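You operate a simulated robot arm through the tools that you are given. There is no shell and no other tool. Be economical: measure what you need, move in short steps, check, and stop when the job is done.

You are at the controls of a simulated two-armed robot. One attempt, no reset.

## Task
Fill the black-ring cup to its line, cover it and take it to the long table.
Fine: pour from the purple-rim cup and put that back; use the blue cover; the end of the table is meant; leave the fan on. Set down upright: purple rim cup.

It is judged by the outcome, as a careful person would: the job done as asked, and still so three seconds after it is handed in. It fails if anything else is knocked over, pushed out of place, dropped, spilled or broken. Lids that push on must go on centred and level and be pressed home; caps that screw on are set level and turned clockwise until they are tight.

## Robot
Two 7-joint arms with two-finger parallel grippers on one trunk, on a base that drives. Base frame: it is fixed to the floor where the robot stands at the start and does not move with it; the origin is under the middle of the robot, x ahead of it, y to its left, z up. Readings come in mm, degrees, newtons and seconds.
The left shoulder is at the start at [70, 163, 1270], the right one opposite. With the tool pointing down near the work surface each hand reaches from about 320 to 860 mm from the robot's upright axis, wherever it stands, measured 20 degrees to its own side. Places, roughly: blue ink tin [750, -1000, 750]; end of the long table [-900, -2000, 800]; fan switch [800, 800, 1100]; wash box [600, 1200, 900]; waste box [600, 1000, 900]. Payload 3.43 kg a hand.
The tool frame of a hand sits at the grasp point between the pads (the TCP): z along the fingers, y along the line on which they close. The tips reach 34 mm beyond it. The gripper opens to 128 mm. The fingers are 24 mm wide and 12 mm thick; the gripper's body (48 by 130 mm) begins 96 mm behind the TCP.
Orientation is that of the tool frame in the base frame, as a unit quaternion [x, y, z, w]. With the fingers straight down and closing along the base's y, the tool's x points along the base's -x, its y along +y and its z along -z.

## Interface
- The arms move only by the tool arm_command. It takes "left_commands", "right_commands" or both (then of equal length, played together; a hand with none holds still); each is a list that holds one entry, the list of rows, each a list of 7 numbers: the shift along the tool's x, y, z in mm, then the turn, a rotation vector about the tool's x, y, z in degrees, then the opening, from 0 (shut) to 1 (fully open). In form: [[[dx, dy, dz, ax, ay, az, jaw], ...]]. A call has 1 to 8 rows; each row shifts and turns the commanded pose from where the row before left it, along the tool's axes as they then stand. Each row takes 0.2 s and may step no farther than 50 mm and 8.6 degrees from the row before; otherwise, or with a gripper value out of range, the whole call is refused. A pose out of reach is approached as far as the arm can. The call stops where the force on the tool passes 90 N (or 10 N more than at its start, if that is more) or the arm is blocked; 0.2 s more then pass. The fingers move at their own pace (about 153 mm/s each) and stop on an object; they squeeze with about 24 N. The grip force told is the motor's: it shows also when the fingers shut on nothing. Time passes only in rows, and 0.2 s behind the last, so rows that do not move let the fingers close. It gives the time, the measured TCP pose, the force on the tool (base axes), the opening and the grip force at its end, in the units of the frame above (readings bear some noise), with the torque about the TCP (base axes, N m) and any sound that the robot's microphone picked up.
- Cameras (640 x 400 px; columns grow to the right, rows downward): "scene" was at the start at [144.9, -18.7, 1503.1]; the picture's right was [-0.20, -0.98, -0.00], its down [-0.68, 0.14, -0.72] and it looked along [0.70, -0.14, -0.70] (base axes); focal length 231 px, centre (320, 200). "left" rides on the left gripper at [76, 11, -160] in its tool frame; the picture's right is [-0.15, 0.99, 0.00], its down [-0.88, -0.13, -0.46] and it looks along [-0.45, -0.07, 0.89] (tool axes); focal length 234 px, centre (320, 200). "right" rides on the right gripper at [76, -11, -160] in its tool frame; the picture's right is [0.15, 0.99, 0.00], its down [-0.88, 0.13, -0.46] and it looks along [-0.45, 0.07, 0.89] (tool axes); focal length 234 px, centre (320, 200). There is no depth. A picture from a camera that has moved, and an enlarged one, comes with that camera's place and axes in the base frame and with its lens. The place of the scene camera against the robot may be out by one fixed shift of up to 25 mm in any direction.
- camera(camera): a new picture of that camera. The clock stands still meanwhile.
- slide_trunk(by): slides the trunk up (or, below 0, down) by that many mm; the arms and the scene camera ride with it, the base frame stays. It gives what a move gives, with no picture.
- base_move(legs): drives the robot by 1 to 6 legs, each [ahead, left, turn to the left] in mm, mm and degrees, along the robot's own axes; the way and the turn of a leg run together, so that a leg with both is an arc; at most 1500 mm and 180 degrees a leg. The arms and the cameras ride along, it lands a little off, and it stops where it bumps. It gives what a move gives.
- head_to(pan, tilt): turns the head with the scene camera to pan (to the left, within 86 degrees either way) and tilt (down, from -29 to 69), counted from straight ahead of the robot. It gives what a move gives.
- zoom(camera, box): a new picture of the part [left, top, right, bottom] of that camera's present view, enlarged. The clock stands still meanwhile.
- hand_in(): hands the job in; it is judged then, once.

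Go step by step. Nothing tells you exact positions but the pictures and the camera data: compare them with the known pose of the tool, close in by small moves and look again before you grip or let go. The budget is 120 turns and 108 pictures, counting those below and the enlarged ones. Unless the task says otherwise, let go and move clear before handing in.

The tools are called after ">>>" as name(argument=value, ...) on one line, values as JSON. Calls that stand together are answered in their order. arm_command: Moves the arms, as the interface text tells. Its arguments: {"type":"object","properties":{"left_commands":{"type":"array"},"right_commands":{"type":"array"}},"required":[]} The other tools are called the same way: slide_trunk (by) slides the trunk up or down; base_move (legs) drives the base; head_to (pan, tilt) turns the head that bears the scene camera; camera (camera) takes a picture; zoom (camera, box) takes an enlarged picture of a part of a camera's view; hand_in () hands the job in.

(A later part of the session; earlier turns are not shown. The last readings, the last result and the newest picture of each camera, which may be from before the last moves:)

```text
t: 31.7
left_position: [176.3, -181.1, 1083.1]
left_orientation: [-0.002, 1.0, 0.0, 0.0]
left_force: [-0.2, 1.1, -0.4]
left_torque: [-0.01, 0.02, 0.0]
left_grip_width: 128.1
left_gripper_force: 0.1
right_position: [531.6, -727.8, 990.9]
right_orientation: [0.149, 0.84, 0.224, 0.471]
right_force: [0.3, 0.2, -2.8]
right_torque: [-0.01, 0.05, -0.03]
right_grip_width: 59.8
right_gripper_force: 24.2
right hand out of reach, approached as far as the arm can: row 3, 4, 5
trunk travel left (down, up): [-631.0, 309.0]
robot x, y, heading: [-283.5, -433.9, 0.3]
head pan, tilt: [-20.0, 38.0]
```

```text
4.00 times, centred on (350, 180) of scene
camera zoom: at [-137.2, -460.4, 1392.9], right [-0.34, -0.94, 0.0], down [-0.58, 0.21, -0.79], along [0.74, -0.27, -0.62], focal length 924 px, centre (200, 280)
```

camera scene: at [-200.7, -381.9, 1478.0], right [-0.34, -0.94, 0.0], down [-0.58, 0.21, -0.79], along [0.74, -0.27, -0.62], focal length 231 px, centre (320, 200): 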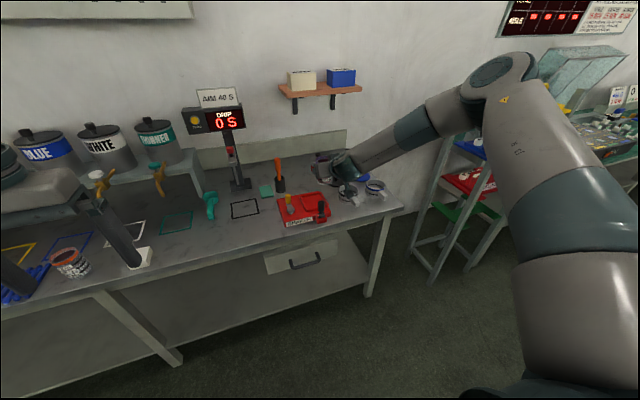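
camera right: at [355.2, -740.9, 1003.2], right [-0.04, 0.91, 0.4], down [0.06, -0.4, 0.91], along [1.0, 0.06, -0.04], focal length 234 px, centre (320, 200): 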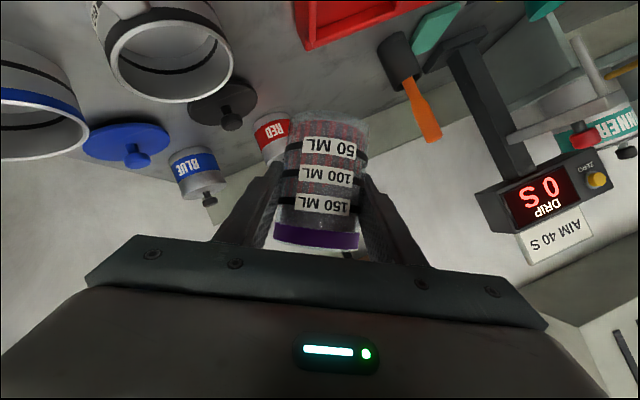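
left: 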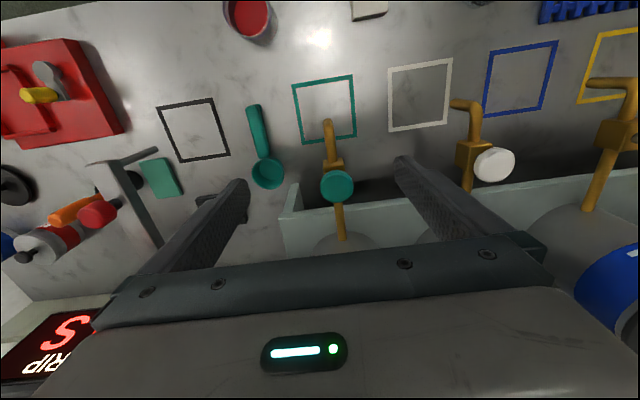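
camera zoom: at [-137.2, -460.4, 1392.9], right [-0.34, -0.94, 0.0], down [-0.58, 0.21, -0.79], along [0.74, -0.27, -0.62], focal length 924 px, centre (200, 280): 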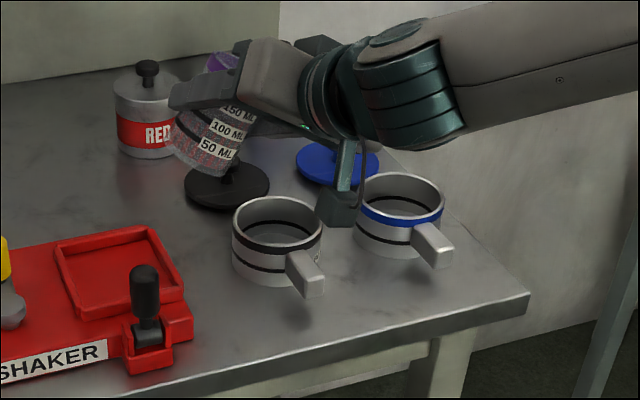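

The tilt works but the arm climbs (z 991), apparently limited in height relative to the shoulder. Lowering the trunk compensates; I'll lower 45 mm and add more tilt.

>>> slide_trunk(by=-45)

>>> arm_command(right_commands=[[[0, 0, 0, -3.12, 0, 5.12, 0.3], [0, 0, 0, 0, 0, 0, 0.3]]])

>>> zoom(camera="scene", box=[270, 130, 430, 230])

```text
t: 32.6
left_position: [176.4, -181.1, 1039.5]
left_orientation: [-0.002, 1.0, 0.0, 0.0]
left_force: [-0.2, -0.7, -0.9]
left_torque: [0.02, 0.02, 0.0]
left_grip_width: 128.1
left_gripper_force: 0.1
right_position: [529.2, -726.7, 946.1]
right_orientation: [0.148, 0.84, 0.223, 0.472]
right_force: [-0.2, -0.9, -1.5]
right_torque: [-0.03, 0.04, 0.02]
right_grip_width: 59.8
right_gripper_force: 24.2
trunk travel left (down, up): [-586.0, 354.0]
robot x, y, heading: [-283.1, -429.4, 0.3]
head pan, tilt: [-20.0, 38.0]
```

```text
t: 33.2
left_position: [178.6, -180.9, 1039.8]
left_orientation: [-0.002, 1.0, 0.0, 0.0]
left_force: [-0.1, 0.0, 0.4]
left_torque: [-0.04, -0.01, -0.02]
left_grip_width: 128.1
left_gripper_force: 0.0
right_position: [528.9, -729.4, 961.5]
right_orientation: [0.173, 0.829, 0.266, 0.461]
right_force: [0.4, 0.1, -1.9]
right_torque: [-0.03, 0.02, 0.02]
right_grip_width: 59.9
right_gripper_force: 23.9
right hand out of reach, approached as far as the arm can: row 1
trunk travel left (down, up): [-586.0, 354.0]
robot x, y, heading: [-283.9, -430.7, 0.1]
head pan, tilt: [-20.0, 38.0]
```

```text
4.00 times, centred on (350, 180) of scene
camera zoom: at [-137.3, -460.5, 1348.0], right [-0.34, -0.94, 0.0], down [-0.58, 0.21, -0.79], along [0.74, -0.27, -0.62], focal length 924 px, centre (200, 280)
```

zoom: 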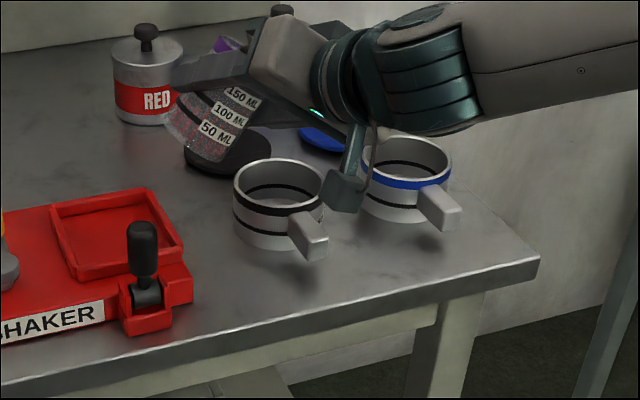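

Continuing: trunk down 35 mm, tilt a further 8°, looking for the first flow.

>>> slide_trunk(by=-35)

>>> arm_command(right_commands=[[[0, 0, 0, -2.08, 0, 3.41, 0.3], [0, 0, 0, -2.08, 0, 3.41, 0.3], [0, 0, 0, 0, 0, 0, 0.3]]])

>>> zoom(camera="scene", box=[270, 120, 430, 220])

>>> camera(camera="right")

```text
t: 34.0
left_position: [177.9, -181.8, 1003.8]
left_orientation: [-0.003, 1.0, 0.0, 0.0]
left_force: [0.2, 0.0, 0.0]
left_torque: [0.0, 0.03, 0.02]
left_grip_width: 127.8
left_gripper_force: 0.1
right_position: [527.9, -730.1, 927.2]
right_orientation: [0.173, 0.828, 0.265, 0.463]
right_force: [0.3, 0.2, -1.3]
right_torque: [0.01, 0.01, 0.02]
right_grip_width: 59.9
right_gripper_force: 23.8
trunk travel left (down, up): [-551.0, 389.0]
robot x, y, heading: [-283.1, -433.4, 0.4]
head pan, tilt: [-20.0, 38.0]
```

```text
t: 34.8
left_position: [177.1, -181.4, 1002.4]
left_orientation: [-0.003, 1.0, 0.0, 0.0]
left_force: [0.1, -0.1, 0.1]
left_torque: [-0.03, 0.01, -0.04]
left_grip_width: 128.1
left_gripper_force: 0.0
right_position: [526.5, -732.9, 948.1]
right_orientation: [0.206, 0.808, 0.321, 0.449]
right_force: [-0.4, 0.1, -3.0]
right_torque: [-0.05, -0.04, 0.03]
right_grip_width: 59.7
right_gripper_force: 24.2
right hand out of reach, approached as far as the arm can: row 1, 2
trunk travel left (down, up): [-551.0, 389.0]
robot x, y, heading: [-280.2, -429.7, 0.4]
head pan, tilt: [-20.0, 38.0]
```

```text
4.00 times, centred on (350, 170) of scene
camera zoom: at [-137.3, -460.8, 1312.9], right [-0.34, -0.94, 0.0], down [-0.58, 0.21, -0.79], along [0.74, -0.27, -0.62], focal length 924 px, centre (200, 320)
```

zoom: 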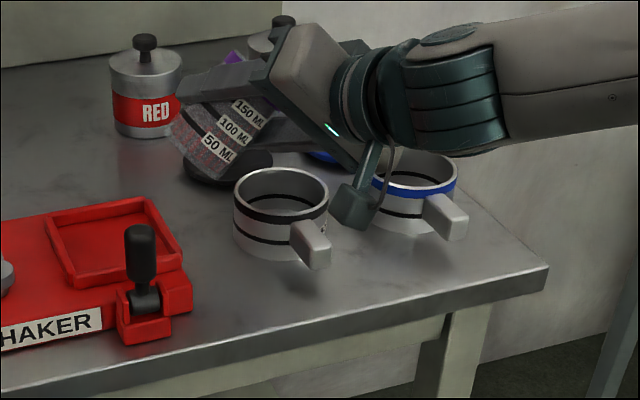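

```text
70 pictures are left
camera right: at [350.3, -747.6, 957.9], right [-0.03, 0.79, 0.61], down [0.07, -0.61, 0.79], along [1.0, 0.06, -0.03], focal length 234 px, centre (320, 200)
```

right: 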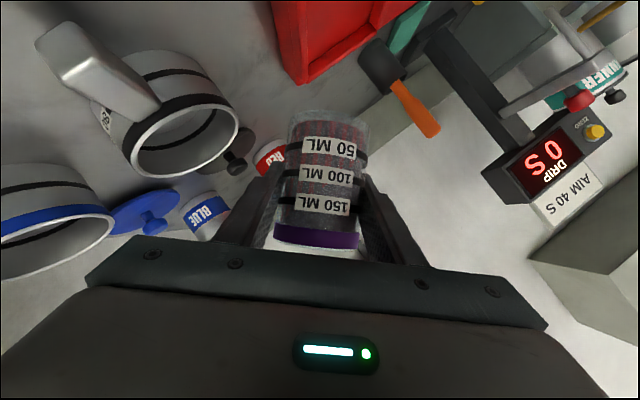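

Tilt is 45°, no flow yet; lip is at about y -777, over the mug. Continue: trunk -25, tilt 6° in slow steps.

>>> slide_trunk(by=-25)

>>> arm_command(right_commands=[[[0, 0, 0, -1.56, 0, 2.56, 0.3], [0, 0, 0, -1.56, 0, 2.56, 0.3], [0, 0, 0, 0, 0, 0, 0.3], [0, 0, 0, 0, 0, 0, 0.3]]])

>>> camera(camera="right")

>>> zoom(camera="scene", box=[290, 110, 402, 180])

```text
t: 35.5
left_position: [176.5, -181.2, 979.4]
left_orientation: [-0.003, 1.0, -0.001, 0.0]
left_force: [0.5, -0.6, -0.2]
left_torque: [0.04, 0.0, 0.01]
left_grip_width: 127.6
left_gripper_force: 0.1
right_position: [525.9, -732.6, 924.6]
right_orientation: [0.207, 0.808, 0.319, 0.449]
right_force: [0.5, 0.2, -2.0]
right_torque: [-0.02, 0.05, 0.07]
right_grip_width: 59.9
right_gripper_force: 24.6
trunk travel left (down, up): [-526.0, 414.0]
robot x, y, heading: [-282.1, -427.3, 0.1]
head pan, tilt: [-20.0, 38.0]
```

```text
t: 36.5
left_position: [176.8, -181.5, 979.0]
left_orientation: [-0.002, 1.0, 0.0, 0.0]
left_force: [-0.1, 0.0, 0.3]
left_torque: [0.0, -0.05, 0.03]
left_grip_width: 128.0
left_gripper_force: 0.1
right_position: [522.9, -735.2, 941.6]
right_orientation: [0.23, 0.791, 0.36, 0.438]
right_force: [-0.1, 0.1, -2.1]
right_torque: [-0.05, 0.04, 0.01]
right_grip_width: 60.0
right_gripper_force: 24.0
right hand out of reach, approached as far as the arm can: row 1, 2
trunk travel left (down, up): [-526.0, 414.0]
robot x, y, heading: [-281.7, -430.0, 0.3]
head pan, tilt: [-20.0, 38.0]
```

```text
69 pictures are left
camera right: at [346.8, -751.2, 949.7], right [-0.03, 0.73, 0.69], down [0.07, -0.68, 0.73], along [1.0, 0.06, -0.03], focal length 234 px, centre (320, 200)
```

right: 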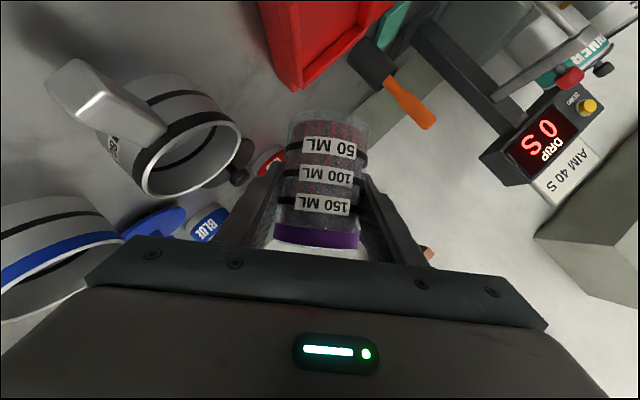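

```text
5.71 times, centred on (346, 145) of scene
camera zoom: at [-137.9, -461.1, 1288.0], right [-0.34, -0.94, 0.0], down [-0.58, 0.21, -0.79], along [0.74, -0.27, -0.62], focal length 1320 px, centre (171, 514)
```

zoom: 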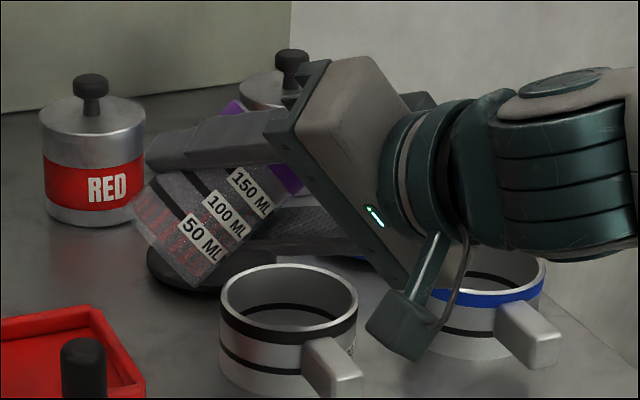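

Tilt about 51°, still no flow; the red should be close to the lip. I bring the base forward 8 mm and continue in small steps.

>>> base_move(legs=[[8, 0, 0]])

>>> slide_trunk(by=-15)

>>> arm_command(right_commands=[[[0, 0, 0, -1.56, 0, 2.56, 0.3], [0, 0, 0, -1.56, 0, 2.56, 0.3], [0, 0, 0, 0, 0, 0, 0.3], [0, 0, 0, 0, 0, 0, 0.3]]])

>>> camera(camera="right")

>>> zoom(camera="scene", box=[290, 110, 402, 180])

```text
t: 37.2
left_position: [185.0, -181.0, 980.2]
left_orientation: [-0.002, 1.0, -0.001, 0.0]
left_force: [0.4, -0.3, -0.3]
left_torque: [0.02, -0.02, 0.03]
left_grip_width: 127.8
left_gripper_force: 0.0
right_position: [530.4, -735.7, 941.7]
right_orientation: [0.229, 0.792, 0.36, 0.438]
right_force: [0.0, -0.4, -1.8]
right_torque: [0.0, -0.02, -0.01]
right_grip_width: 59.7
right_gripper_force: 24.0
trunk travel left (down, up): [-526.0, 414.0]
robot x, y, heading: [-276.8, -433.7, 0.2]
head pan, tilt: [-20.0, 38.0]
```

```text
t: 37.8
left_position: [185.2, -181.3, 964.2]
left_orientation: [-0.002, 1.0, 0.0, 0.0]
left_force: [-0.4, 0.9, -0.7]
left_torque: [0.01, -0.03, 0.02]
left_grip_width: 128.0
left_gripper_force: 0.1
right_position: [530.1, -736.1, 926.3]
right_orientation: [0.23, 0.791, 0.359, 0.438]
right_force: [0.4, 0.0, -1.9]
right_torque: [-0.07, 0.02, 0.03]
right_grip_width: 59.7
right_gripper_force: 24.1
trunk travel left (down, up): [-511.0, 429.0]
robot x, y, heading: [-281.2, -431.9, 0.3]
head pan, tilt: [-20.0, 38.0]
```

```text
t: 38.8
left_position: [185.3, -181.7, 963.7]
left_orientation: [-0.002, 1.0, 0.0, 0.001]
left_force: [0.4, 0.1, -1.7]
left_torque: [0.02, -0.03, 0.02]
left_grip_width: 128.0
left_gripper_force: 0.0
right_position: [526.7, -738.8, 945.2]
right_orientation: [0.254, 0.772, 0.399, 0.425]
right_force: [-0.3, 0.4, -0.8]
right_torque: [-0.02, 0.05, 0.02]
right_grip_width: 60.0
right_gripper_force: 23.7
right hand out of reach, approached as far as the arm can: row 1, 2
trunk travel left (down, up): [-511.0, 429.0]
robot x, y, heading: [-275.9, -428.6, 0.2]
head pan, tilt: [-20.0, 38.0]
```

```text
67 pictures are left
camera right: at [350.5, -754.8, 952.5], right [-0.02, 0.65, 0.76], down [0.06, -0.75, 0.65], along [1.0, 0.06, -0.02], focal length 234 px, centre (320, 200)
```

right: 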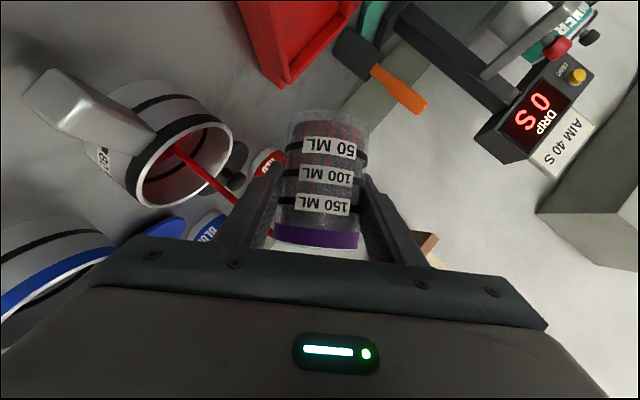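

```text
5.71 times, centred on (346, 145) of scene
camera zoom: at [-130.1, -461.1, 1273.0], right [-0.34, -0.94, 0.0], down [-0.58, 0.21, -0.79], along [0.74, -0.27, -0.62], focal length 1320 px, centre (171, 514)
```

zoom: 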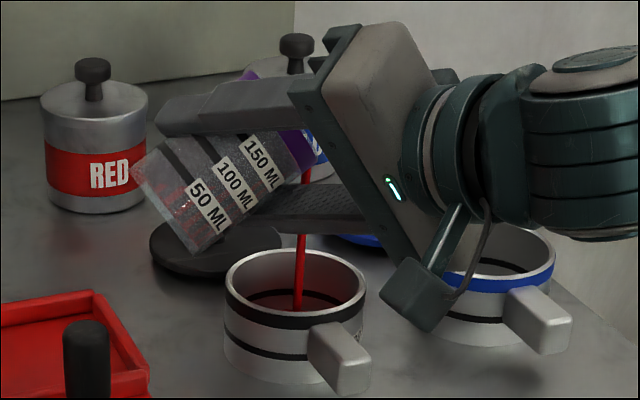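

Paint is streaming into the middle of the mug. I hold briefly and watch the level.

>>> arm_command(right_commands=[[[0, 0, 0, 0, 0, 0, 0.3], [0, 0, 0, 0, 0, 0, 0.3], [0, 0, 0, 0, 0, 0, 0.3]]])

>>> zoom(camera="scene", box=[310, 125, 390, 175])

```text
t: 39.6
left_position: [183.8, -181.5, 965.0]
left_orientation: [-0.003, 1.0, 0.0, 0.0]
left_force: [0.6, -0.7, -0.6]
left_torque: [-0.02, 0.0, -0.01]
left_grip_width: 127.8
left_gripper_force: 0.0
right_position: [526.5, -738.8, 945.2]
right_orientation: [0.254, 0.772, 0.398, 0.426]
right_force: [-0.2, -0.1, -1.4]
right_torque: [-0.02, 0.03, 0.03]
right_grip_width: 59.8
right_gripper_force: 23.9
trunk travel left (down, up): [-511.0, 429.0]
robot x, y, heading: [-275.1, -430.4, 0.5]
head pan, tilt: [-20.0, 38.0]
```

```text
8.00 times, centred on (350, 150) of scene
camera zoom: at [-129.9, -461.0, 1273.0], right [-0.34, -0.94, 0.0], down [-0.58, 0.21, -0.79], along [0.74, -0.27, -0.62], focal length 1849 px, centre (80, 600)
```

zoom: 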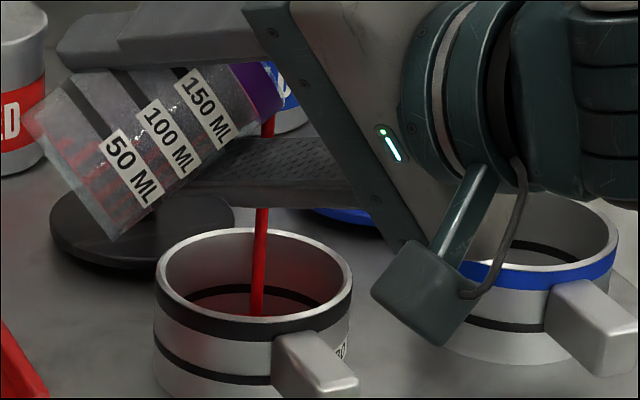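

Still flowing steadily; the level is well below the inner line. I keep holding.

>>> arm_command(right_commands=[[[0, 0, 0, 0, 0, 0, 0.3], [0, 0, 0, 0, 0, 0, 0.3], [0, 0, 0, 0, 0, 0, 0.3], [0, 0, 0, 0, 0, 0, 0.3]]])

>>> zoom(camera="scene", box=[310, 125, 390, 175])

```text
t: 40.6
left_position: [184.1, -180.5, 964.0]
left_orientation: [-0.002, 1.0, 0.0, 0.0]
left_force: [-0.3, 0.0, 1.3]
left_torque: [-0.02, 0.0, 0.0]
left_grip_width: 127.9
left_gripper_force: 0.2
right_position: [526.0, -738.8, 945.2]
right_orientation: [0.253, 0.772, 0.399, 0.425]
right_force: [1.1, -0.3, -2.6]
right_torque: [-0.01, 0.02, 0.02]
right_grip_width: 59.8
right_gripper_force: 23.5
trunk travel left (down, up): [-511.0, 429.0]
robot x, y, heading: [-276.0, -432.2, 0.3]
head pan, tilt: [-20.0, 38.0]
```

```text
8.00 times, centred on (350, 150) of scene
camera zoom: at [-129.9, -461.0, 1273.0], right [-0.34, -0.94, 0.0], down [-0.58, 0.21, -0.79], along [0.74, -0.27, -0.62], focal length 1849 px, centre (80, 600)
```

zoom: 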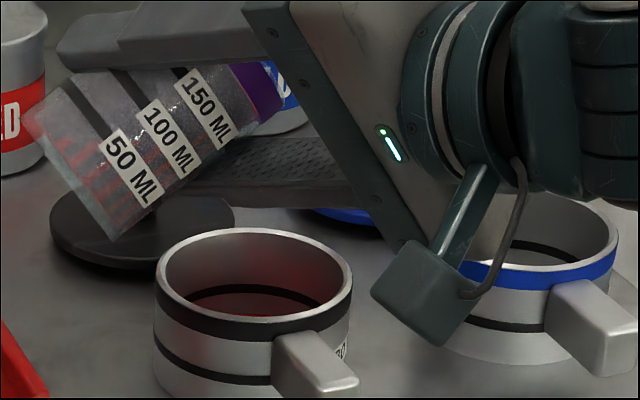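

The flow stopped at this tilt, as expected for a static level. I tilt further 6° (trunk -18) and wait.

>>> slide_trunk(by=-18)

>>> arm_command(right_commands=[[[0, 0, 0, -1.56, 0, 2.56, 0.3], [0, 0, 0, 0, 0, 0, 0.3], [0, 0, 0, -1.56, 0, 2.56, 0.3], [0, 0, 0, 0, 0, 0, 0.3], [0, 0, 0, 0, 0, 0, 0.3], [0, 0, 0, 0, 0, 0, 0.3], [0, 0, 0, 0, 0, 0, 0.3]]])

>>> zoom(camera="scene", box=[310, 115, 390, 165])

```text
t: 41.3
left_position: [183.9, -180.5, 946.2]
left_orientation: [-0.003, 1.0, 0.0, -0.001]
left_force: [0.2, -0.9, 0.2]
left_torque: [0.03, -0.02, 0.04]
left_grip_width: 128.4
left_gripper_force: 0.1
right_position: [526.2, -737.9, 927.7]
right_orientation: [0.254, 0.772, 0.399, 0.425]
right_force: [-0.2, 0.1, -1.7]
right_torque: [-0.04, 0.01, 0.0]
right_grip_width: 60.1
right_gripper_force: 23.9
trunk travel left (down, up): [-493.0, 447.0]
robot x, y, heading: [-279.5, -431.4, 0.4]
head pan, tilt: [-20.0, 38.0]
```

```text
t: 42.9
left_position: [184.1, -182.0, 945.3]
left_orientation: [-0.003, 1.0, 0.0, 0.0]
left_force: [-0.2, -0.5, -0.5]
left_torque: [0.0, 0.01, -0.03]
left_grip_width: 128.1
left_gripper_force: 0.0
right_position: [522.4, -742.9, 946.5]
right_orientation: [0.276, 0.751, 0.437, 0.411]
right_force: [-0.2, 0.0, -1.4]
right_torque: [-0.03, 0.02, 0.01]
right_grip_width: 59.9
right_gripper_force: 23.6
right hand out of reach, approached as far as the arm can: row 1, 3
trunk travel left (down, up): [-493.0, 447.0]
robot x, y, heading: [-273.1, -427.1, 0.2]
head pan, tilt: [-20.0, 38.0]
```

```text
8.00 times, centred on (350, 140) of scene
camera zoom: at [-130.0, -461.0, 1255.0], right [-0.34, -0.94, 0.0], down [-0.58, 0.21, -0.79], along [0.74, -0.27, -0.62], focal length 1849 px, centre (80, 680)
```

zoom: 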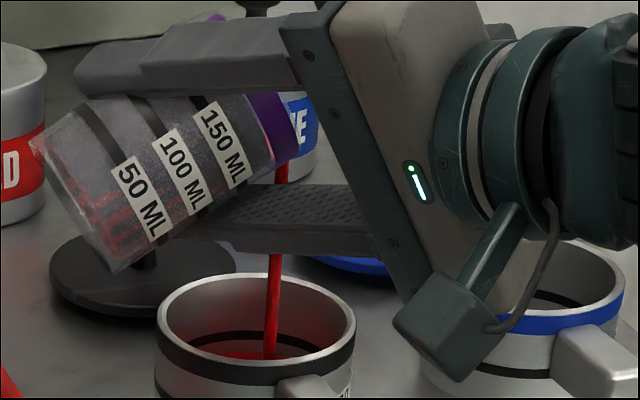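

The red level is now visible below the inner line. I let the flow finish and zoom on the mug.

>>> arm_command(right_commands=[[[0, 0, 0, 0, 0, 0, 0.3], [0, 0, 0, 0, 0, 0, 0.3], [0, 0, 0, 0, 0, 0, 0.3], [0, 0, 0, 0, 0, 0, 0.3]]])

>>> zoom(camera="scene", box=[318, 140, 366, 170])

>>> camera(camera="right")

```text
t: 43.9
left_position: [185.0, -181.2, 946.0]
left_orientation: [-0.003, 1.0, 0.0, 0.0]
left_force: [0.7, 0.2, -0.4]
left_torque: [-0.01, 0.0, 0.01]
left_grip_width: 128.2
left_gripper_force: 0.1
right_position: [521.7, -742.1, 947.5]
right_orientation: [0.277, 0.75, 0.437, 0.412]
right_force: [0.0, -0.1, -0.7]
right_torque: [-0.03, 0.0, 0.01]
right_grip_width: 59.9
right_gripper_force: 24.1
trunk travel left (down, up): [-493.0, 447.0]
robot x, y, heading: [-274.7, -427.2, 0.2]
head pan, tilt: [-20.0, 38.0]
```

```text
13.33 times, centred on (342, 155) of scene
camera zoom: at [-130.0, -461.0, 1255.0], right [-0.34, -0.94, 0.0], down [-0.58, 0.21, -0.79], along [0.74, -0.27, -0.62], focal length 3081 px, centre (27, 800)
```

zoom: 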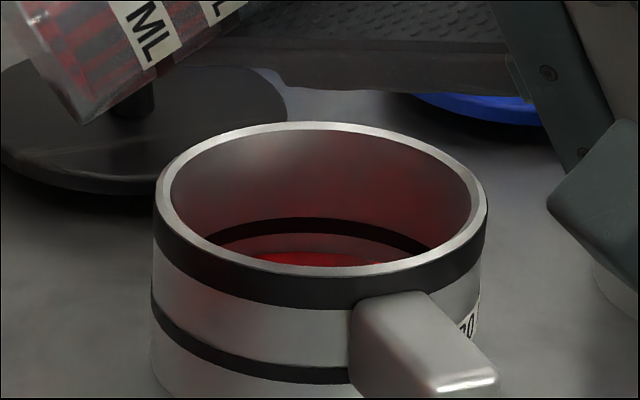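

```text
61 pictures are left
camera right: at [346.3, -758.4, 953.1], right [-0.02, 0.57, 0.82], down [0.06, -0.82, 0.57], along [1.0, 0.06, -0.02], focal length 234 px, centre (320, 200)
```

right: 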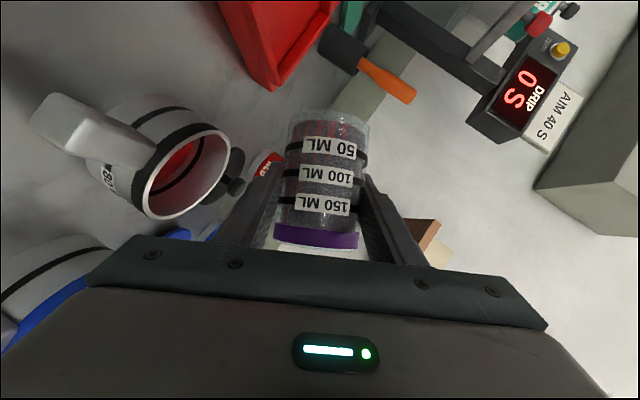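

Level is about 6 mm under the line. I continue with a 5° step and wait for it to settle.

>>> slide_trunk(by=-15)

>>> arm_command(right_commands=[[[0, 0, 0, -1.3, 0, 2.13, 0.3], [0, 0, 0, 0, 0, 0, 0.3], [0, 0, 0, -1.3, 0, 2.13, 0.3], [0, 0, 0, 0, 0, 0, 0.3], [0, 0, 0, 0, 0, 0, 0.3], [0, 0, 0, 0, 0, 0, 0.3], [0, 0, 0, 0, 0, 0, 0.3], [0, 0, 0, 0, 0, 0, 0.3]]])

>>> arm_command(right_commands=[[[0, 0, 0, 0, 0, 0, 0.3], [0, 0, 0, 0, 0, 0, 0.3], [0, 0, 0, 0, 0, 0, 0.3]]])

>>> zoom(camera="scene", box=[318, 130, 366, 160])

```text
t: 44.5
left_position: [184.6, -180.9, 930.5]
left_orientation: [-0.003, 1.0, 0.0, 0.001]
left_force: [-0.5, -0.4, -0.6]
left_torque: [-0.01, -0.01, 0.0]
left_grip_width: 128.0
left_gripper_force: 0.1
right_position: [521.3, -742.4, 931.8]
right_orientation: [0.277, 0.75, 0.437, 0.411]
right_force: [0.0, 0.5, 0.0]
right_torque: [-0.05, 0.0, 0.01]
right_grip_width: 59.9
right_gripper_force: 23.7
trunk travel left (down, up): [-478.0, 462.0]
robot x, y, heading: [-274.8, -429.7, 0.4]
head pan, tilt: [-20.0, 38.0]
```

```text
t: 46.3
left_position: [185.3, -180.1, 932.4]
left_orientation: [-0.002, 1.0, 0.0, -0.001]
left_force: [0.1, 0.6, -0.5]
left_torque: [0.0, -0.02, 0.01]
left_grip_width: 128.1
left_gripper_force: 0.0
right_position: [516.3, -745.0, 949.0]
right_orientation: [0.295, 0.733, 0.466, 0.399]
right_force: [-0.2, 0.5, -1.4]
right_torque: [0.0, 0.04, 0.01]
right_grip_width: 59.8
right_gripper_force: 23.5
right hand out of reach, approached as far as the arm can: row 1, 3
trunk travel left (down, up): [-478.0, 462.0]
robot x, y, heading: [-274.7, -431.2, 0.3]
head pan, tilt: [-20.0, 38.0]
```

```text
t: 47.1
left_position: [184.0, -181.6, 929.5]
left_orientation: [-0.002, 1.0, 0.0, 0.001]
left_force: [-1.2, 1.2, 0.1]
left_torque: [0.01, 0.02, 0.0]
left_grip_width: 128.0
left_gripper_force: 0.0
right_position: [517.3, -745.8, 946.8]
right_orientation: [0.296, 0.732, 0.466, 0.399]
right_force: [-0.1, -0.5, -1.3]
right_torque: [-0.01, -0.02, 0.02]
right_grip_width: 59.7
right_gripper_force: 23.9
trunk travel left (down, up): [-478.0, 462.0]
robot x, y, heading: [-277.3, -431.0, 0.4]
head pan, tilt: [-20.0, 38.0]
```

```text
13.33 times, centred on (342, 145) of scene
camera zoom: at [-130.0, -461.0, 1240.0], right [-0.34, -0.94, 0.0], down [-0.58, 0.21, -0.79], along [0.74, -0.27, -0.62], focal length 3081 px, centre (27, 933)
```

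zoom: 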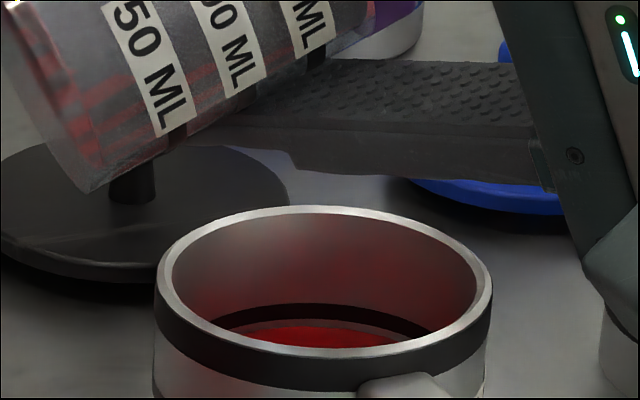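

The level is now a few mm below the line's middle. I correct the x drift with the base and pour about 3° more.

>>> base_move(legs=[[8, 0, 0]])

>>> slide_trunk(by=-10)

>>> arm_command(right_commands=[[[0, 0, 0, -0.8, 0, 1.3, 0.3], [0, 0, 0, -0.8, 0, 1.3, 0.3], [0, 0, 0, 0, 0, 0, 0.3], [0, 0, 0, 0, 0, 0, 0.3], [0, 0, 0, 0, 0, 0, 0.3], [0, 0, 0, 0, 0, 0, 0.3], [0, 0, 0, 0, 0, 0, 0.3], [0, 0, 0, 0, 0, 0, 0.3]]])

>>> zoom(camera="scene", box=[318, 130, 366, 160])

```text
t: 47.9
left_position: [192.4, -181.8, 930.2]
left_orientation: [-0.003, 1.0, 0.0, 0.0]
left_force: [0.0, 0.2, -0.9]
left_torque: [0.0, 0.01, 0.03]
left_grip_width: 127.9
left_gripper_force: 0.1
right_position: [527.1, -745.0, 948.3]
right_orientation: [0.295, 0.732, 0.466, 0.399]
right_force: [0.1, -0.6, -0.9]
right_torque: [-0.01, -0.01, 0.01]
right_grip_width: 59.9
right_gripper_force: 23.9
trunk travel left (down, up): [-478.0, 462.0]
robot x, y, heading: [-267.2, -429.5, 0.1]
head pan, tilt: [-20.0, 38.0]
```

```text
t: 48.4
left_position: [192.8, -181.2, 920.2]
left_orientation: [-0.002, 1.0, 0.001, 0.0]
left_force: [-0.2, 0.0, 0.1]
left_torque: [0.0, 0.0, 0.03]
left_grip_width: 128.1
left_gripper_force: 0.0
right_position: [526.5, -747.4, 937.2]
right_orientation: [0.295, 0.733, 0.466, 0.399]
right_force: [-0.3, 0.3, -1.2]
right_torque: [-0.03, 0.01, -0.01]
right_grip_width: 60.0
right_gripper_force: 23.9
trunk travel left (down, up): [-468.0, 472.0]
robot x, y, heading: [-270.1, -431.0, 0.1]
head pan, tilt: [-20.0, 38.0]
```

```text
t: 50.2
left_position: [192.1, -181.5, 921.5]
left_orientation: [-0.003, 1.0, 0.0, 0.0]
left_force: [-0.1, -0.4, -1.2]
left_torque: [-0.02, -0.02, 0.0]
left_grip_width: 128.1
left_gripper_force: 0.1
right_position: [524.9, -748.5, 947.2]
right_orientation: [0.309, 0.721, 0.482, 0.39]
right_force: [0.3, 0.0, -0.6]
right_torque: [-0.01, -0.01, -0.01]
right_grip_width: 59.8
right_gripper_force: 24.5
right hand out of reach, approached as far as the arm can: row 2
trunk travel left (down, up): [-468.0, 472.0]
robot x, y, heading: [-270.8, -428.0, 0.2]
head pan, tilt: [-20.0, 38.0]
```

```text
13.33 times, centred on (342, 145) of scene
camera zoom: at [-122.3, -461.0, 1230.0], right [-0.34, -0.94, 0.0], down [-0.58, 0.21, -0.79], along [0.74, -0.27, -0.62], focal length 3081 px, centre (27, 933)
```

zoom: 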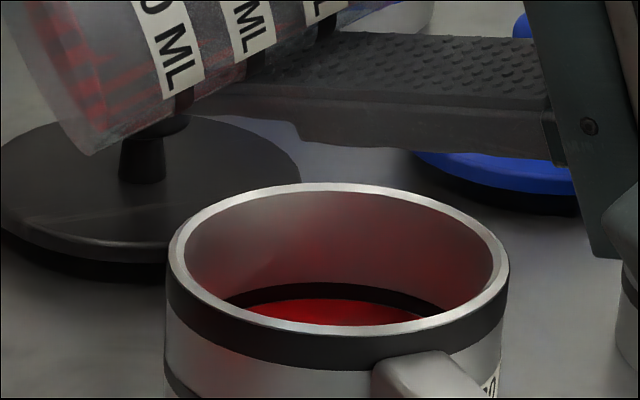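

Level is at the line's lower edge. A last small 2° pour brings it to the line.

>>> arm_command(right_commands=[[[0, 0, 0, -1.04, 0, 1.7, 0.3], [0, 0, 0, 0, 0, 0, 0.3], [0, 0, 0, 0, 0, 0, 0.3], [0, 0, 0, 0, 0, 0, 0.3], [0, 0, 0, 0, 0, 0, 0.3], [0, 0, 0, 0, 0, 0, 0.3], [0, 0, 0, 0, 0, 0, 0.3]]])

>>> zoom(camera="scene", box=[326, 136, 358, 156])

```text
t: 51.8
left_position: [192.2, -181.4, 921.0]
left_orientation: [-0.002, 1.0, -0.001, 0.0]
left_force: [-0.6, -0.1, 0.4]
left_torque: [0.01, 0.01, -0.01]
left_grip_width: 127.6
left_gripper_force: 0.0
right_position: [522.1, -751.0, 954.9]
right_orientation: [0.315, 0.713, 0.494, 0.386]
right_force: [0.6, -0.7, -0.5]
right_torque: [-0.05, -0.02, -0.02]
right_grip_width: 59.8
right_gripper_force: 24.1
right hand out of reach, approached as far as the arm can: row 1
trunk travel left (down, up): [-468.0, 472.0]
robot x, y, heading: [-269.8, -427.1, 0.0]
head pan, tilt: [-20.0, 38.0]
```

```text
16.00 times, centred on (342, 146) of scene
camera zoom: at [-122.3, -461.0, 1230.0], right [-0.34, -0.94, 0.0], down [-0.58, 0.21, -0.79], along [0.74, -0.27, -0.62], focal length 3697 px, centre (-32, 1064)
```

zoom: 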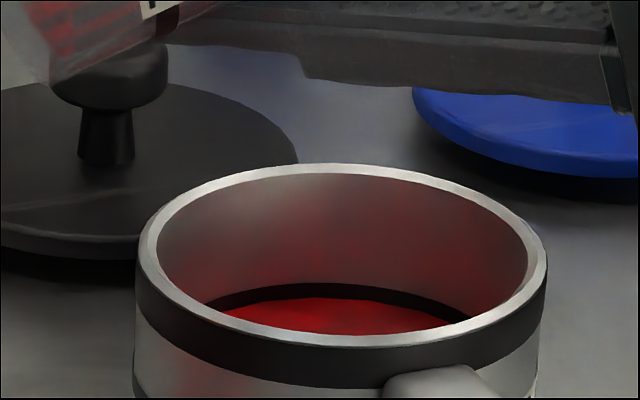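

Level has entered the line's lower part. One more 3° step to reach the line's middle.

>>> slide_trunk(by=-10)

>>> arm_command(right_commands=[[[0, 0, 0, -1.56, 0, 2.56, 0.3], [0, 0, 0, 0, 0, 0, 0.3], [0, 0, 0, 0, 0, 0, 0.3], [0, 0, 0, 0, 0, 0, 0.3], [0, 0, 0, 0, 0, 0, 0.3], [0, 0, 0, 0, 0, 0, 0.3], [0, 0, 0, 0, 0, 0, 0.3], [0, 0, 0, 0, 0, 0, 0.3]]])

>>> zoom(camera="scene", box=[326, 134, 358, 154])

```text
t: 52.4
left_position: [193.3, -181.7, 911.2]
left_orientation: [-0.002, 1.0, 0.0, 0.0]
left_force: [-0.9, 0.2, 0.1]
left_torque: [0.01, -0.02, 0.05]
left_grip_width: 128.2
left_gripper_force: 0.0
right_position: [522.6, -750.7, 944.9]
right_orientation: [0.314, 0.712, 0.495, 0.386]
right_force: [0.6, 0.8, -1.2]
right_torque: [0.0, 0.01, 0.01]
right_grip_width: 59.6
right_gripper_force: 24.5
trunk travel left (down, up): [-458.0, 482.0]
robot x, y, heading: [-264.4, -427.7, 0.3]
head pan, tilt: [-20.0, 38.0]
```

```text
t: 54.2
left_position: [192.2, -181.9, 911.3]
left_orientation: [-0.003, 1.0, 0.0, 0.001]
left_force: [0.5, 0.6, 0.7]
left_torque: [0.01, 0.01, 0.02]
left_grip_width: 127.7
left_gripper_force: 0.1
right_position: [520.8, -752.1, 953.5]
right_orientation: [0.326, 0.7, 0.511, 0.377]
right_force: [0.3, 0.0, -0.5]
right_torque: [0.0, -0.02, 0.04]
right_grip_width: 59.8
right_gripper_force: 23.9
right hand out of reach, approached as far as the arm can: row 1
trunk travel left (down, up): [-458.0, 482.0]
robot x, y, heading: [-267.3, -430.4, 0.4]
head pan, tilt: [-20.0, 38.0]
```

```text
16.00 times, centred on (342, 144) of scene
camera zoom: at [-122.3, -461.0, 1220.0], right [-0.34, -0.94, 0.0], down [-0.58, 0.21, -0.79], along [0.74, -0.27, -0.62], focal length 3697 px, centre (-32, 1096)
```

zoom: 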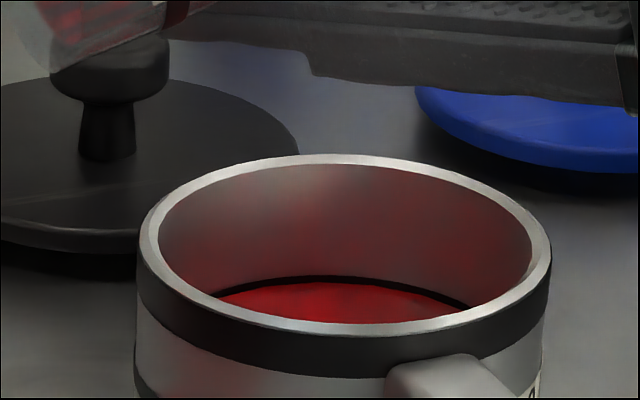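

The level now stands at the middle of the line. I tilt the cup back upright immediately.

>>> arm_command(right_commands=[[[0, 0, 0, 4.2, 0, -6.8, 0.3], [0, 0, 0, 4.2, 0, -6.8, 0.3], [0, 0, 0, 4.2, 0, -6.8, 0.3], [0, 0, 0, 4.2, 0, -6.8, 0.3], [0, 0, 0, 4.2, 0, -6.8, 0.3], [0, 0, 0, 4.2, 0, -6.8, 0.3], [0, 0, 0, 4.2, 0, -6.8, 0.3], [0, 0, 0, 4.2, 0, -6.8, 0.3]]])

>>> zoom(camera="scene", box=[290, 100, 402, 170])

```text
t: 56.0
left_position: [193.0, -181.4, 911.3]
left_orientation: [-0.002, 1.0, 0.001, 0.001]
left_force: [0.0, -0.3, 0.0]
left_torque: [0.01, 0.01, -0.02]
left_grip_width: 128.2
left_gripper_force: 0.1
right_position: [520.8, -752.2, 952.8]
right_orientation: [0.066, 0.882, 0.07, 0.461]
right_force: [-0.1, -1.0, -0.8]
right_torque: [0.0, 0.0, -0.02]
right_grip_width: 59.9
right_gripper_force: 23.6
trunk travel left (down, up): [-458.0, 482.0]
robot x, y, heading: [-268.3, -430.2, 0.6]
head pan, tilt: [-20.0, 38.0]
```

```text
5.71 times, centred on (346, 135) of scene
camera zoom: at [-122.1, -460.9, 1220.0], right [-0.34, -0.94, 0.0], down [-0.58, 0.21, -0.79], along [0.74, -0.27, -0.62], focal length 1320 px, centre (171, 571)
```

zoom: 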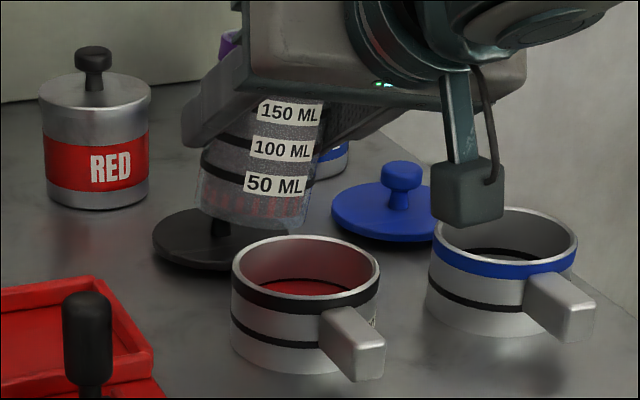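

The mug is filled to the line and nothing spilled. I restore the cup's original orientation, raise the trunk, and drive back left toward the cup's original place.

>>> arm_command(right_commands=[[[0, 0, 0, 2.75, -1.85, -5, 0.3], [0, 0, 0, 2.75, -1.85, -5, 0.3], [0, 0, 0, 0, 0, 0, 0.3]]])

>>> slide_trunk(by=90)

>>> base_move(legs=[[-46, 0, 0], [0, 598, 0]])

>>> camera(camera="right")

```text
t: 56.8
left_position: [193.0, -182.6, 911.0]
left_orientation: [-0.003, 1.0, -0.001, 0.0]
left_force: [-0.6, 0.3, 0.6]
left_torque: [-0.04, -0.01, 0.02]
left_grip_width: 128.2
left_gripper_force: 0.1
right_position: [519.9, -752.1, 954.2]
right_orientation: [0.013, 0.871, -0.014, 0.491]
right_force: [0.4, -0.1, -0.9]
right_torque: [0.02, -0.02, -0.03]
right_grip_width: 59.8
right_gripper_force: 23.8
trunk travel left (down, up): [-458.0, 482.0]
robot x, y, heading: [-266.7, -426.5, 0.5]
head pan, tilt: [-20.0, 38.0]
```

```text
t: 58.1
left_position: [193.2, -182.5, 1000.0]
left_orientation: [-0.002, 1.0, 0.0, 0.0]
left_force: [-0.1, 0.1, 1.1]
left_torque: [0.01, 0.04, -0.03]
left_grip_width: 128.1
left_gripper_force: 0.0
right_position: [520.7, -752.6, 1042.6]
right_orientation: [0.014, 0.872, -0.014, 0.49]
right_force: [-0.1, -0.1, -0.3]
right_torque: [0.01, -0.03, 0.04]
right_grip_width: 60.0
right_gripper_force: 24.1
trunk travel left (down, up): [-548.0, 392.0]
robot x, y, heading: [-266.6, -428.5, 0.2]
head pan, tilt: [-20.0, 38.0]
```

```text
t: 62.0
left_position: [135.4, 423.3, 1000.9]
left_orientation: [-0.01, 1.0, 0.0, 0.0]
left_force: [-0.9, 0.5, -0.3]
left_torque: [-0.01, -0.01, -0.01]
left_grip_width: 128.0
left_gripper_force: 0.1
right_position: [469.9, -142.6, 1044.0]
right_orientation: [0.007, 0.871, -0.011, 0.49]
right_force: [-0.3, -0.8, -0.7]
right_torque: [0.01, -0.01, 0.0]
right_grip_width: 59.8
right_gripper_force: 24.1
trunk travel left (down, up): [-548.0, 392.0]
robot x, y, heading: [-315.2, 170.2, 1.4]
head pan, tilt: [-20.0, 38.0]
```

```text
55 pictures are left
camera right: at [295.8, -150.6, 1061.7], right [-0.05, 0.99, -0.14], down [0.07, 0.14, 0.99], along [1.0, 0.04, -0.08], focal length 234 px, centre (320, 200)
```

right: 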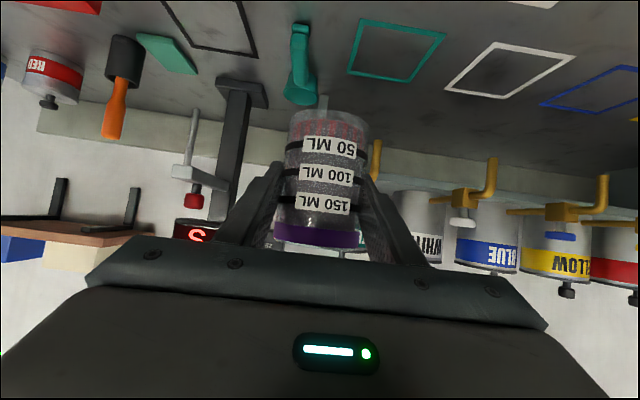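

Nearly over its original spot. A small base correction, then lower to about 15 mm above.

>>> base_move(legs=[[5, -11, 0]])

>>> slide_trunk(by=-175)

>>> camera(camera="right")

```text
t: 62.7
left_position: [140.0, 414.3, 1000.0]
left_orientation: [-0.01, 1.0, -0.001, -0.001]
left_force: [-0.7, -0.7, -0.5]
left_torque: [-0.01, -0.04, -0.01]
left_grip_width: 128.1
left_gripper_force: 0.1
right_position: [476.1, -151.0, 1044.4]
right_orientation: [0.006, 0.871, -0.011, 0.492]
right_force: [-0.2, 0.5, -0.7]
right_torque: [-0.01, 0.03, 0.0]
right_grip_width: 59.9
right_gripper_force: 24.1
trunk travel left (down, up): [-548.0, 392.0]
robot x, y, heading: [-314.0, 155.0, 1.1]
head pan, tilt: [-20.0, 38.0]
```

```text
t: 64.7
left_position: [140.3, 413.2, 825.7]
left_orientation: [-0.01, 1.0, 0.0, 0.0]
left_force: [0.2, 0.2, -1.3]
left_torque: [0.0, 0.02, -0.03]
left_grip_width: 128.2
left_gripper_force: 0.0
right_position: [476.6, -152.7, 868.9]
right_orientation: [0.007, 0.871, -0.011, 0.492]
right_force: [-0.4, 0.2, -0.7]
right_torque: [0.01, -0.01, 0.01]
right_grip_width: 59.7
right_gripper_force: 24.3
trunk travel left (down, up): [-373.0, 567.0]
robot x, y, heading: [-315.1, 158.8, 1.2]
head pan, tilt: [-20.0, 38.0]
```

```text
54 pictures are left
camera right: at [300.8, -160.8, 887.1], right [-0.05, 0.99, -0.14], down [0.07, 0.14, 0.99], along [1.0, 0.04, -0.08], focal length 234 px, centre (320, 200)
```

right: 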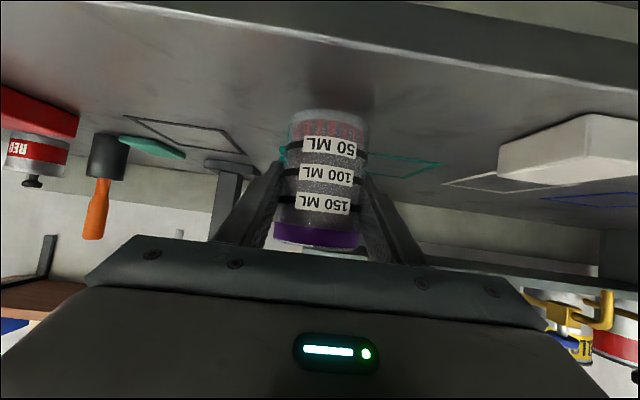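

Over its place, level. Lower the last 15 mm with contact checks.

>>> slide_trunk(by=-14)

>>> slide_trunk(by=-2)

```text
t: 65.3
left_position: [139.5, 412.6, 812.0]
left_orientation: [-0.01, 1.0, 0.0, 0.001]
left_force: [0.1, 0.0, 0.0]
left_torque: [0.0, -0.04, -0.01]
left_grip_width: 128.2
left_gripper_force: 0.2
right_position: [476.4, -152.3, 855.9]
right_orientation: [0.007, 0.871, -0.011, 0.492]
right_force: [-0.6, 0.4, 0.0]
right_torque: [0.0, -0.02, -0.01]
right_grip_width: 60.1
right_gripper_force: 24.2
trunk travel left (down, up): [-359.0, 581.0]
robot x, y, heading: [-316.1, 157.3, 1.2]
head pan, tilt: [-20.0, 38.0]
```

```text
t: 65.8
left_position: [140.8, 412.2, 809.8]
left_orientation: [-0.011, 1.0, 0.0, -0.001]
left_force: [0.2, 0.0, 0.0]
left_torque: [-0.01, -0.01, 0.02]
left_grip_width: 127.8
left_gripper_force: 0.0
right_position: [475.9, -152.0, 853.9]
right_orientation: [0.007, 0.871, -0.011, 0.491]
right_force: [0.1, 0.4, 1.3]
right_torque: [0.09, -0.02, 0.02]
right_grip_width: 60.2
right_gripper_force: 24.2
trunk travel left (down, up): [-357.0, 583.0]
robot x, y, heading: [-321.5, 159.8, 1.1]
head pan, tilt: [-20.0, 38.0]
```

Contact is felt. I open the fingers and look before retreating.

>>> arm_command(right_commands=[[[0, 0, 0, 0, 0, 0, 0.5], [0, 0, 0, 0, 0, 0, 0.6], [0, 0, 0, 0, 0, 0, 0.8], [0, 0, 0, 0, 0, 0, 1], [0, 0, 0, 0, 0, 0, 1]]])

>>> camera(camera="right")

```text
t: 67.0
left_position: [140.3, 413.3, 810.1]
left_orientation: [-0.01, 1.0, -0.001, 0.0]
left_force: [0.0, 0.1, -0.1]
left_torque: [0.02, 0.0, 0.01]
left_grip_width: 128.1
left_gripper_force: 0.1
right_position: [477.1, -152.1, 853.3]
right_orientation: [0.007, 0.871, -0.01, 0.491]
right_force: [-0.3, -0.2, -0.2]
right_torque: [0.01, -0.01, 0.01]
right_grip_width: 128.2
right_gripper_force: 0.1
trunk travel left (down, up): [-357.0, 583.0]
robot x, y, heading: [-313.6, 163.2, 1.4]
head pan, tilt: [-20.0, 38.0]
```

```text
53 pictures are left
camera right: at [300.8, -160.7, 870.9], right [-0.05, 0.99, -0.14], down [0.07, 0.14, 0.99], along [1.0, 0.04, -0.08], focal length 234 px, centre (320, 200)
```

right: 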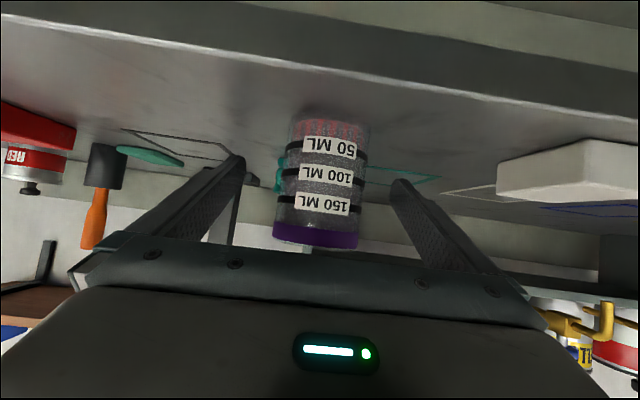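

The cup stands free and upright. I back straight out with the base, then raise the trunk and check.

>>> base_move(legs=[[-200, 0, 0]])

>>> slide_trunk(by=360)

>>> camera(camera="scene")

```text
t: 68.6
left_position: [-61.6, 409.6, 810.1]
left_orientation: [-0.012, 1.0, 0.001, 0.0]
left_force: [0.1, -0.1, 0.3]
left_torque: [-0.02, -0.03, 0.02]
left_grip_width: 128.0
left_gripper_force: 0.0
right_position: [275.6, -156.5, 854.5]
right_orientation: [0.006, 0.871, -0.01, 0.492]
right_force: [0.2, -0.5, 0.4]
right_torque: [0.0, -0.01, 0.0]
right_grip_width: 128.3
right_gripper_force: 0.0
trunk travel left (down, up): [-357.0, 583.0]
robot x, y, heading: [-518.4, 155.5, 1.2]
head pan, tilt: [-20.0, 38.0]
```

```text
t: 72.1
left_position: [-59.5, 410.6, 1169.1]
left_orientation: [-0.012, 1.0, 0.0, 0.001]
left_force: [-0.4, 0.2, 0.6]
left_torque: [0.01, 0.0, 0.03]
left_grip_width: 127.9
left_gripper_force: 0.0
right_position: [276.5, -155.3, 1213.1]
right_orientation: [0.006, 0.871, -0.01, 0.491]
right_force: [-0.2, 0.1, 0.0]
right_torque: [0.02, -0.02, 0.0]
right_grip_width: 128.1
right_gripper_force: 0.1
trunk travel left (down, up): [-717.0, 223.0]
robot x, y, heading: [-518.4, 150.5, 1.4]
head pan, tilt: [-20.0, 38.0]
```

```text
52 pictures are left
camera scene: at [-370.3, 124.7, 1479.0], right [-0.32, -0.95, 0.0], down [-0.58, 0.2, -0.79], along [0.75, -0.25, -0.62], focal length 231 px, centre (320, 200)
```

scene: 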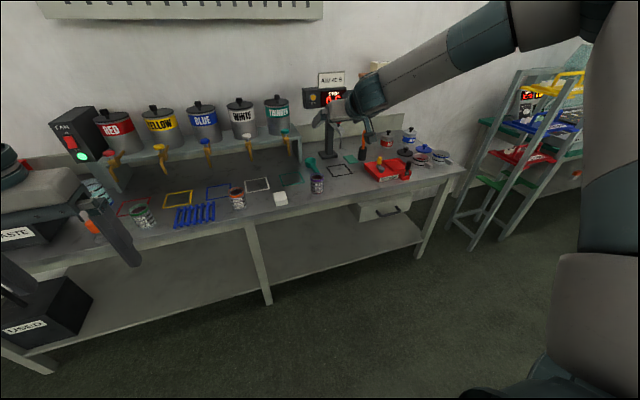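

Purple cup is back upright. Next the blue cover at about (665,-932). I turn the right hand back to pointing down, then drive right.

>>> arm_command(right_commands=[[[5, 0, -10, 0, 8.4, 0, 1], [5, 0, -10, 0, 8.4, 0, 1], [5, 0, -10, 0, 8.4, 0, 1], [10, 0, -5, 0, 8.4, 0, 1], [10, 0, 0, 0, 8.4, 0, 1], [10, 0, 0, 0, 8.4, 0, 1], [10, 0, 0, 0, 8.4, 0, 1], [0, 0, 0, 0, 0, 0, 1]]])

>>> base_move(legs=[[0, 0, -1.2], [0, -750, 0]])

>>> camera(camera="scene")

```text
t: 73.9
left_position: [-61.3, 410.7, 1169.9]
left_orientation: [-0.011, 1.0, 0.0, -0.001]
left_force: [0.0, -0.3, 0.4]
left_torque: [0.0, -0.03, -0.01]
left_grip_width: 128.2
left_gripper_force: 0.0
right_position: [204.0, -152.9, 1212.3]
right_orientation: [0.01, 1.0, -0.006, 0.0]
right_force: [0.0, -0.1, -0.4]
right_torque: [0.04, 0.03, 0.0]
right_grip_width: 128.0
right_gripper_force: 0.1
trunk travel left (down, up): [-717.0, 223.0]
robot x, y, heading: [-514.5, 154.4, 1.3]
head pan, tilt: [-20.0, 38.0]
```

```text
t: 78.3
left_position: [-54.3, -347.0, 1169.1]
left_orientation: [0.002, 1.0, 0.001, 0.0]
left_force: [0.1, 0.1, -0.7]
left_torque: [0.01, -0.01, 0.0]
left_grip_width: 128.0
left_gripper_force: 0.0
right_position: [196.6, -917.3, 1210.7]
right_orientation: [0.022, 1.0, -0.007, 0.002]
right_force: [-0.4, 0.1, -0.1]
right_torque: [-0.01, -0.02, -0.05]
right_grip_width: 128.0
right_gripper_force: 0.0
trunk travel left (down, up): [-717.0, 223.0]
robot x, y, heading: [-520.0, -595.2, -0.2]
head pan, tilt: [-20.0, 38.0]
```

```text
51 pictures are left
camera scene: at [-371.6, -624.4, 1479.0], right [-0.35, -0.94, 0.0], down [-0.58, 0.21, -0.79], along [0.74, -0.27, -0.62], focal length 231 px, centre (320, 200)
```

scene: 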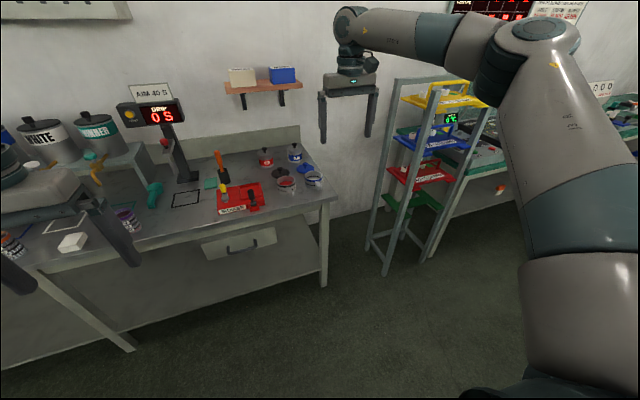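

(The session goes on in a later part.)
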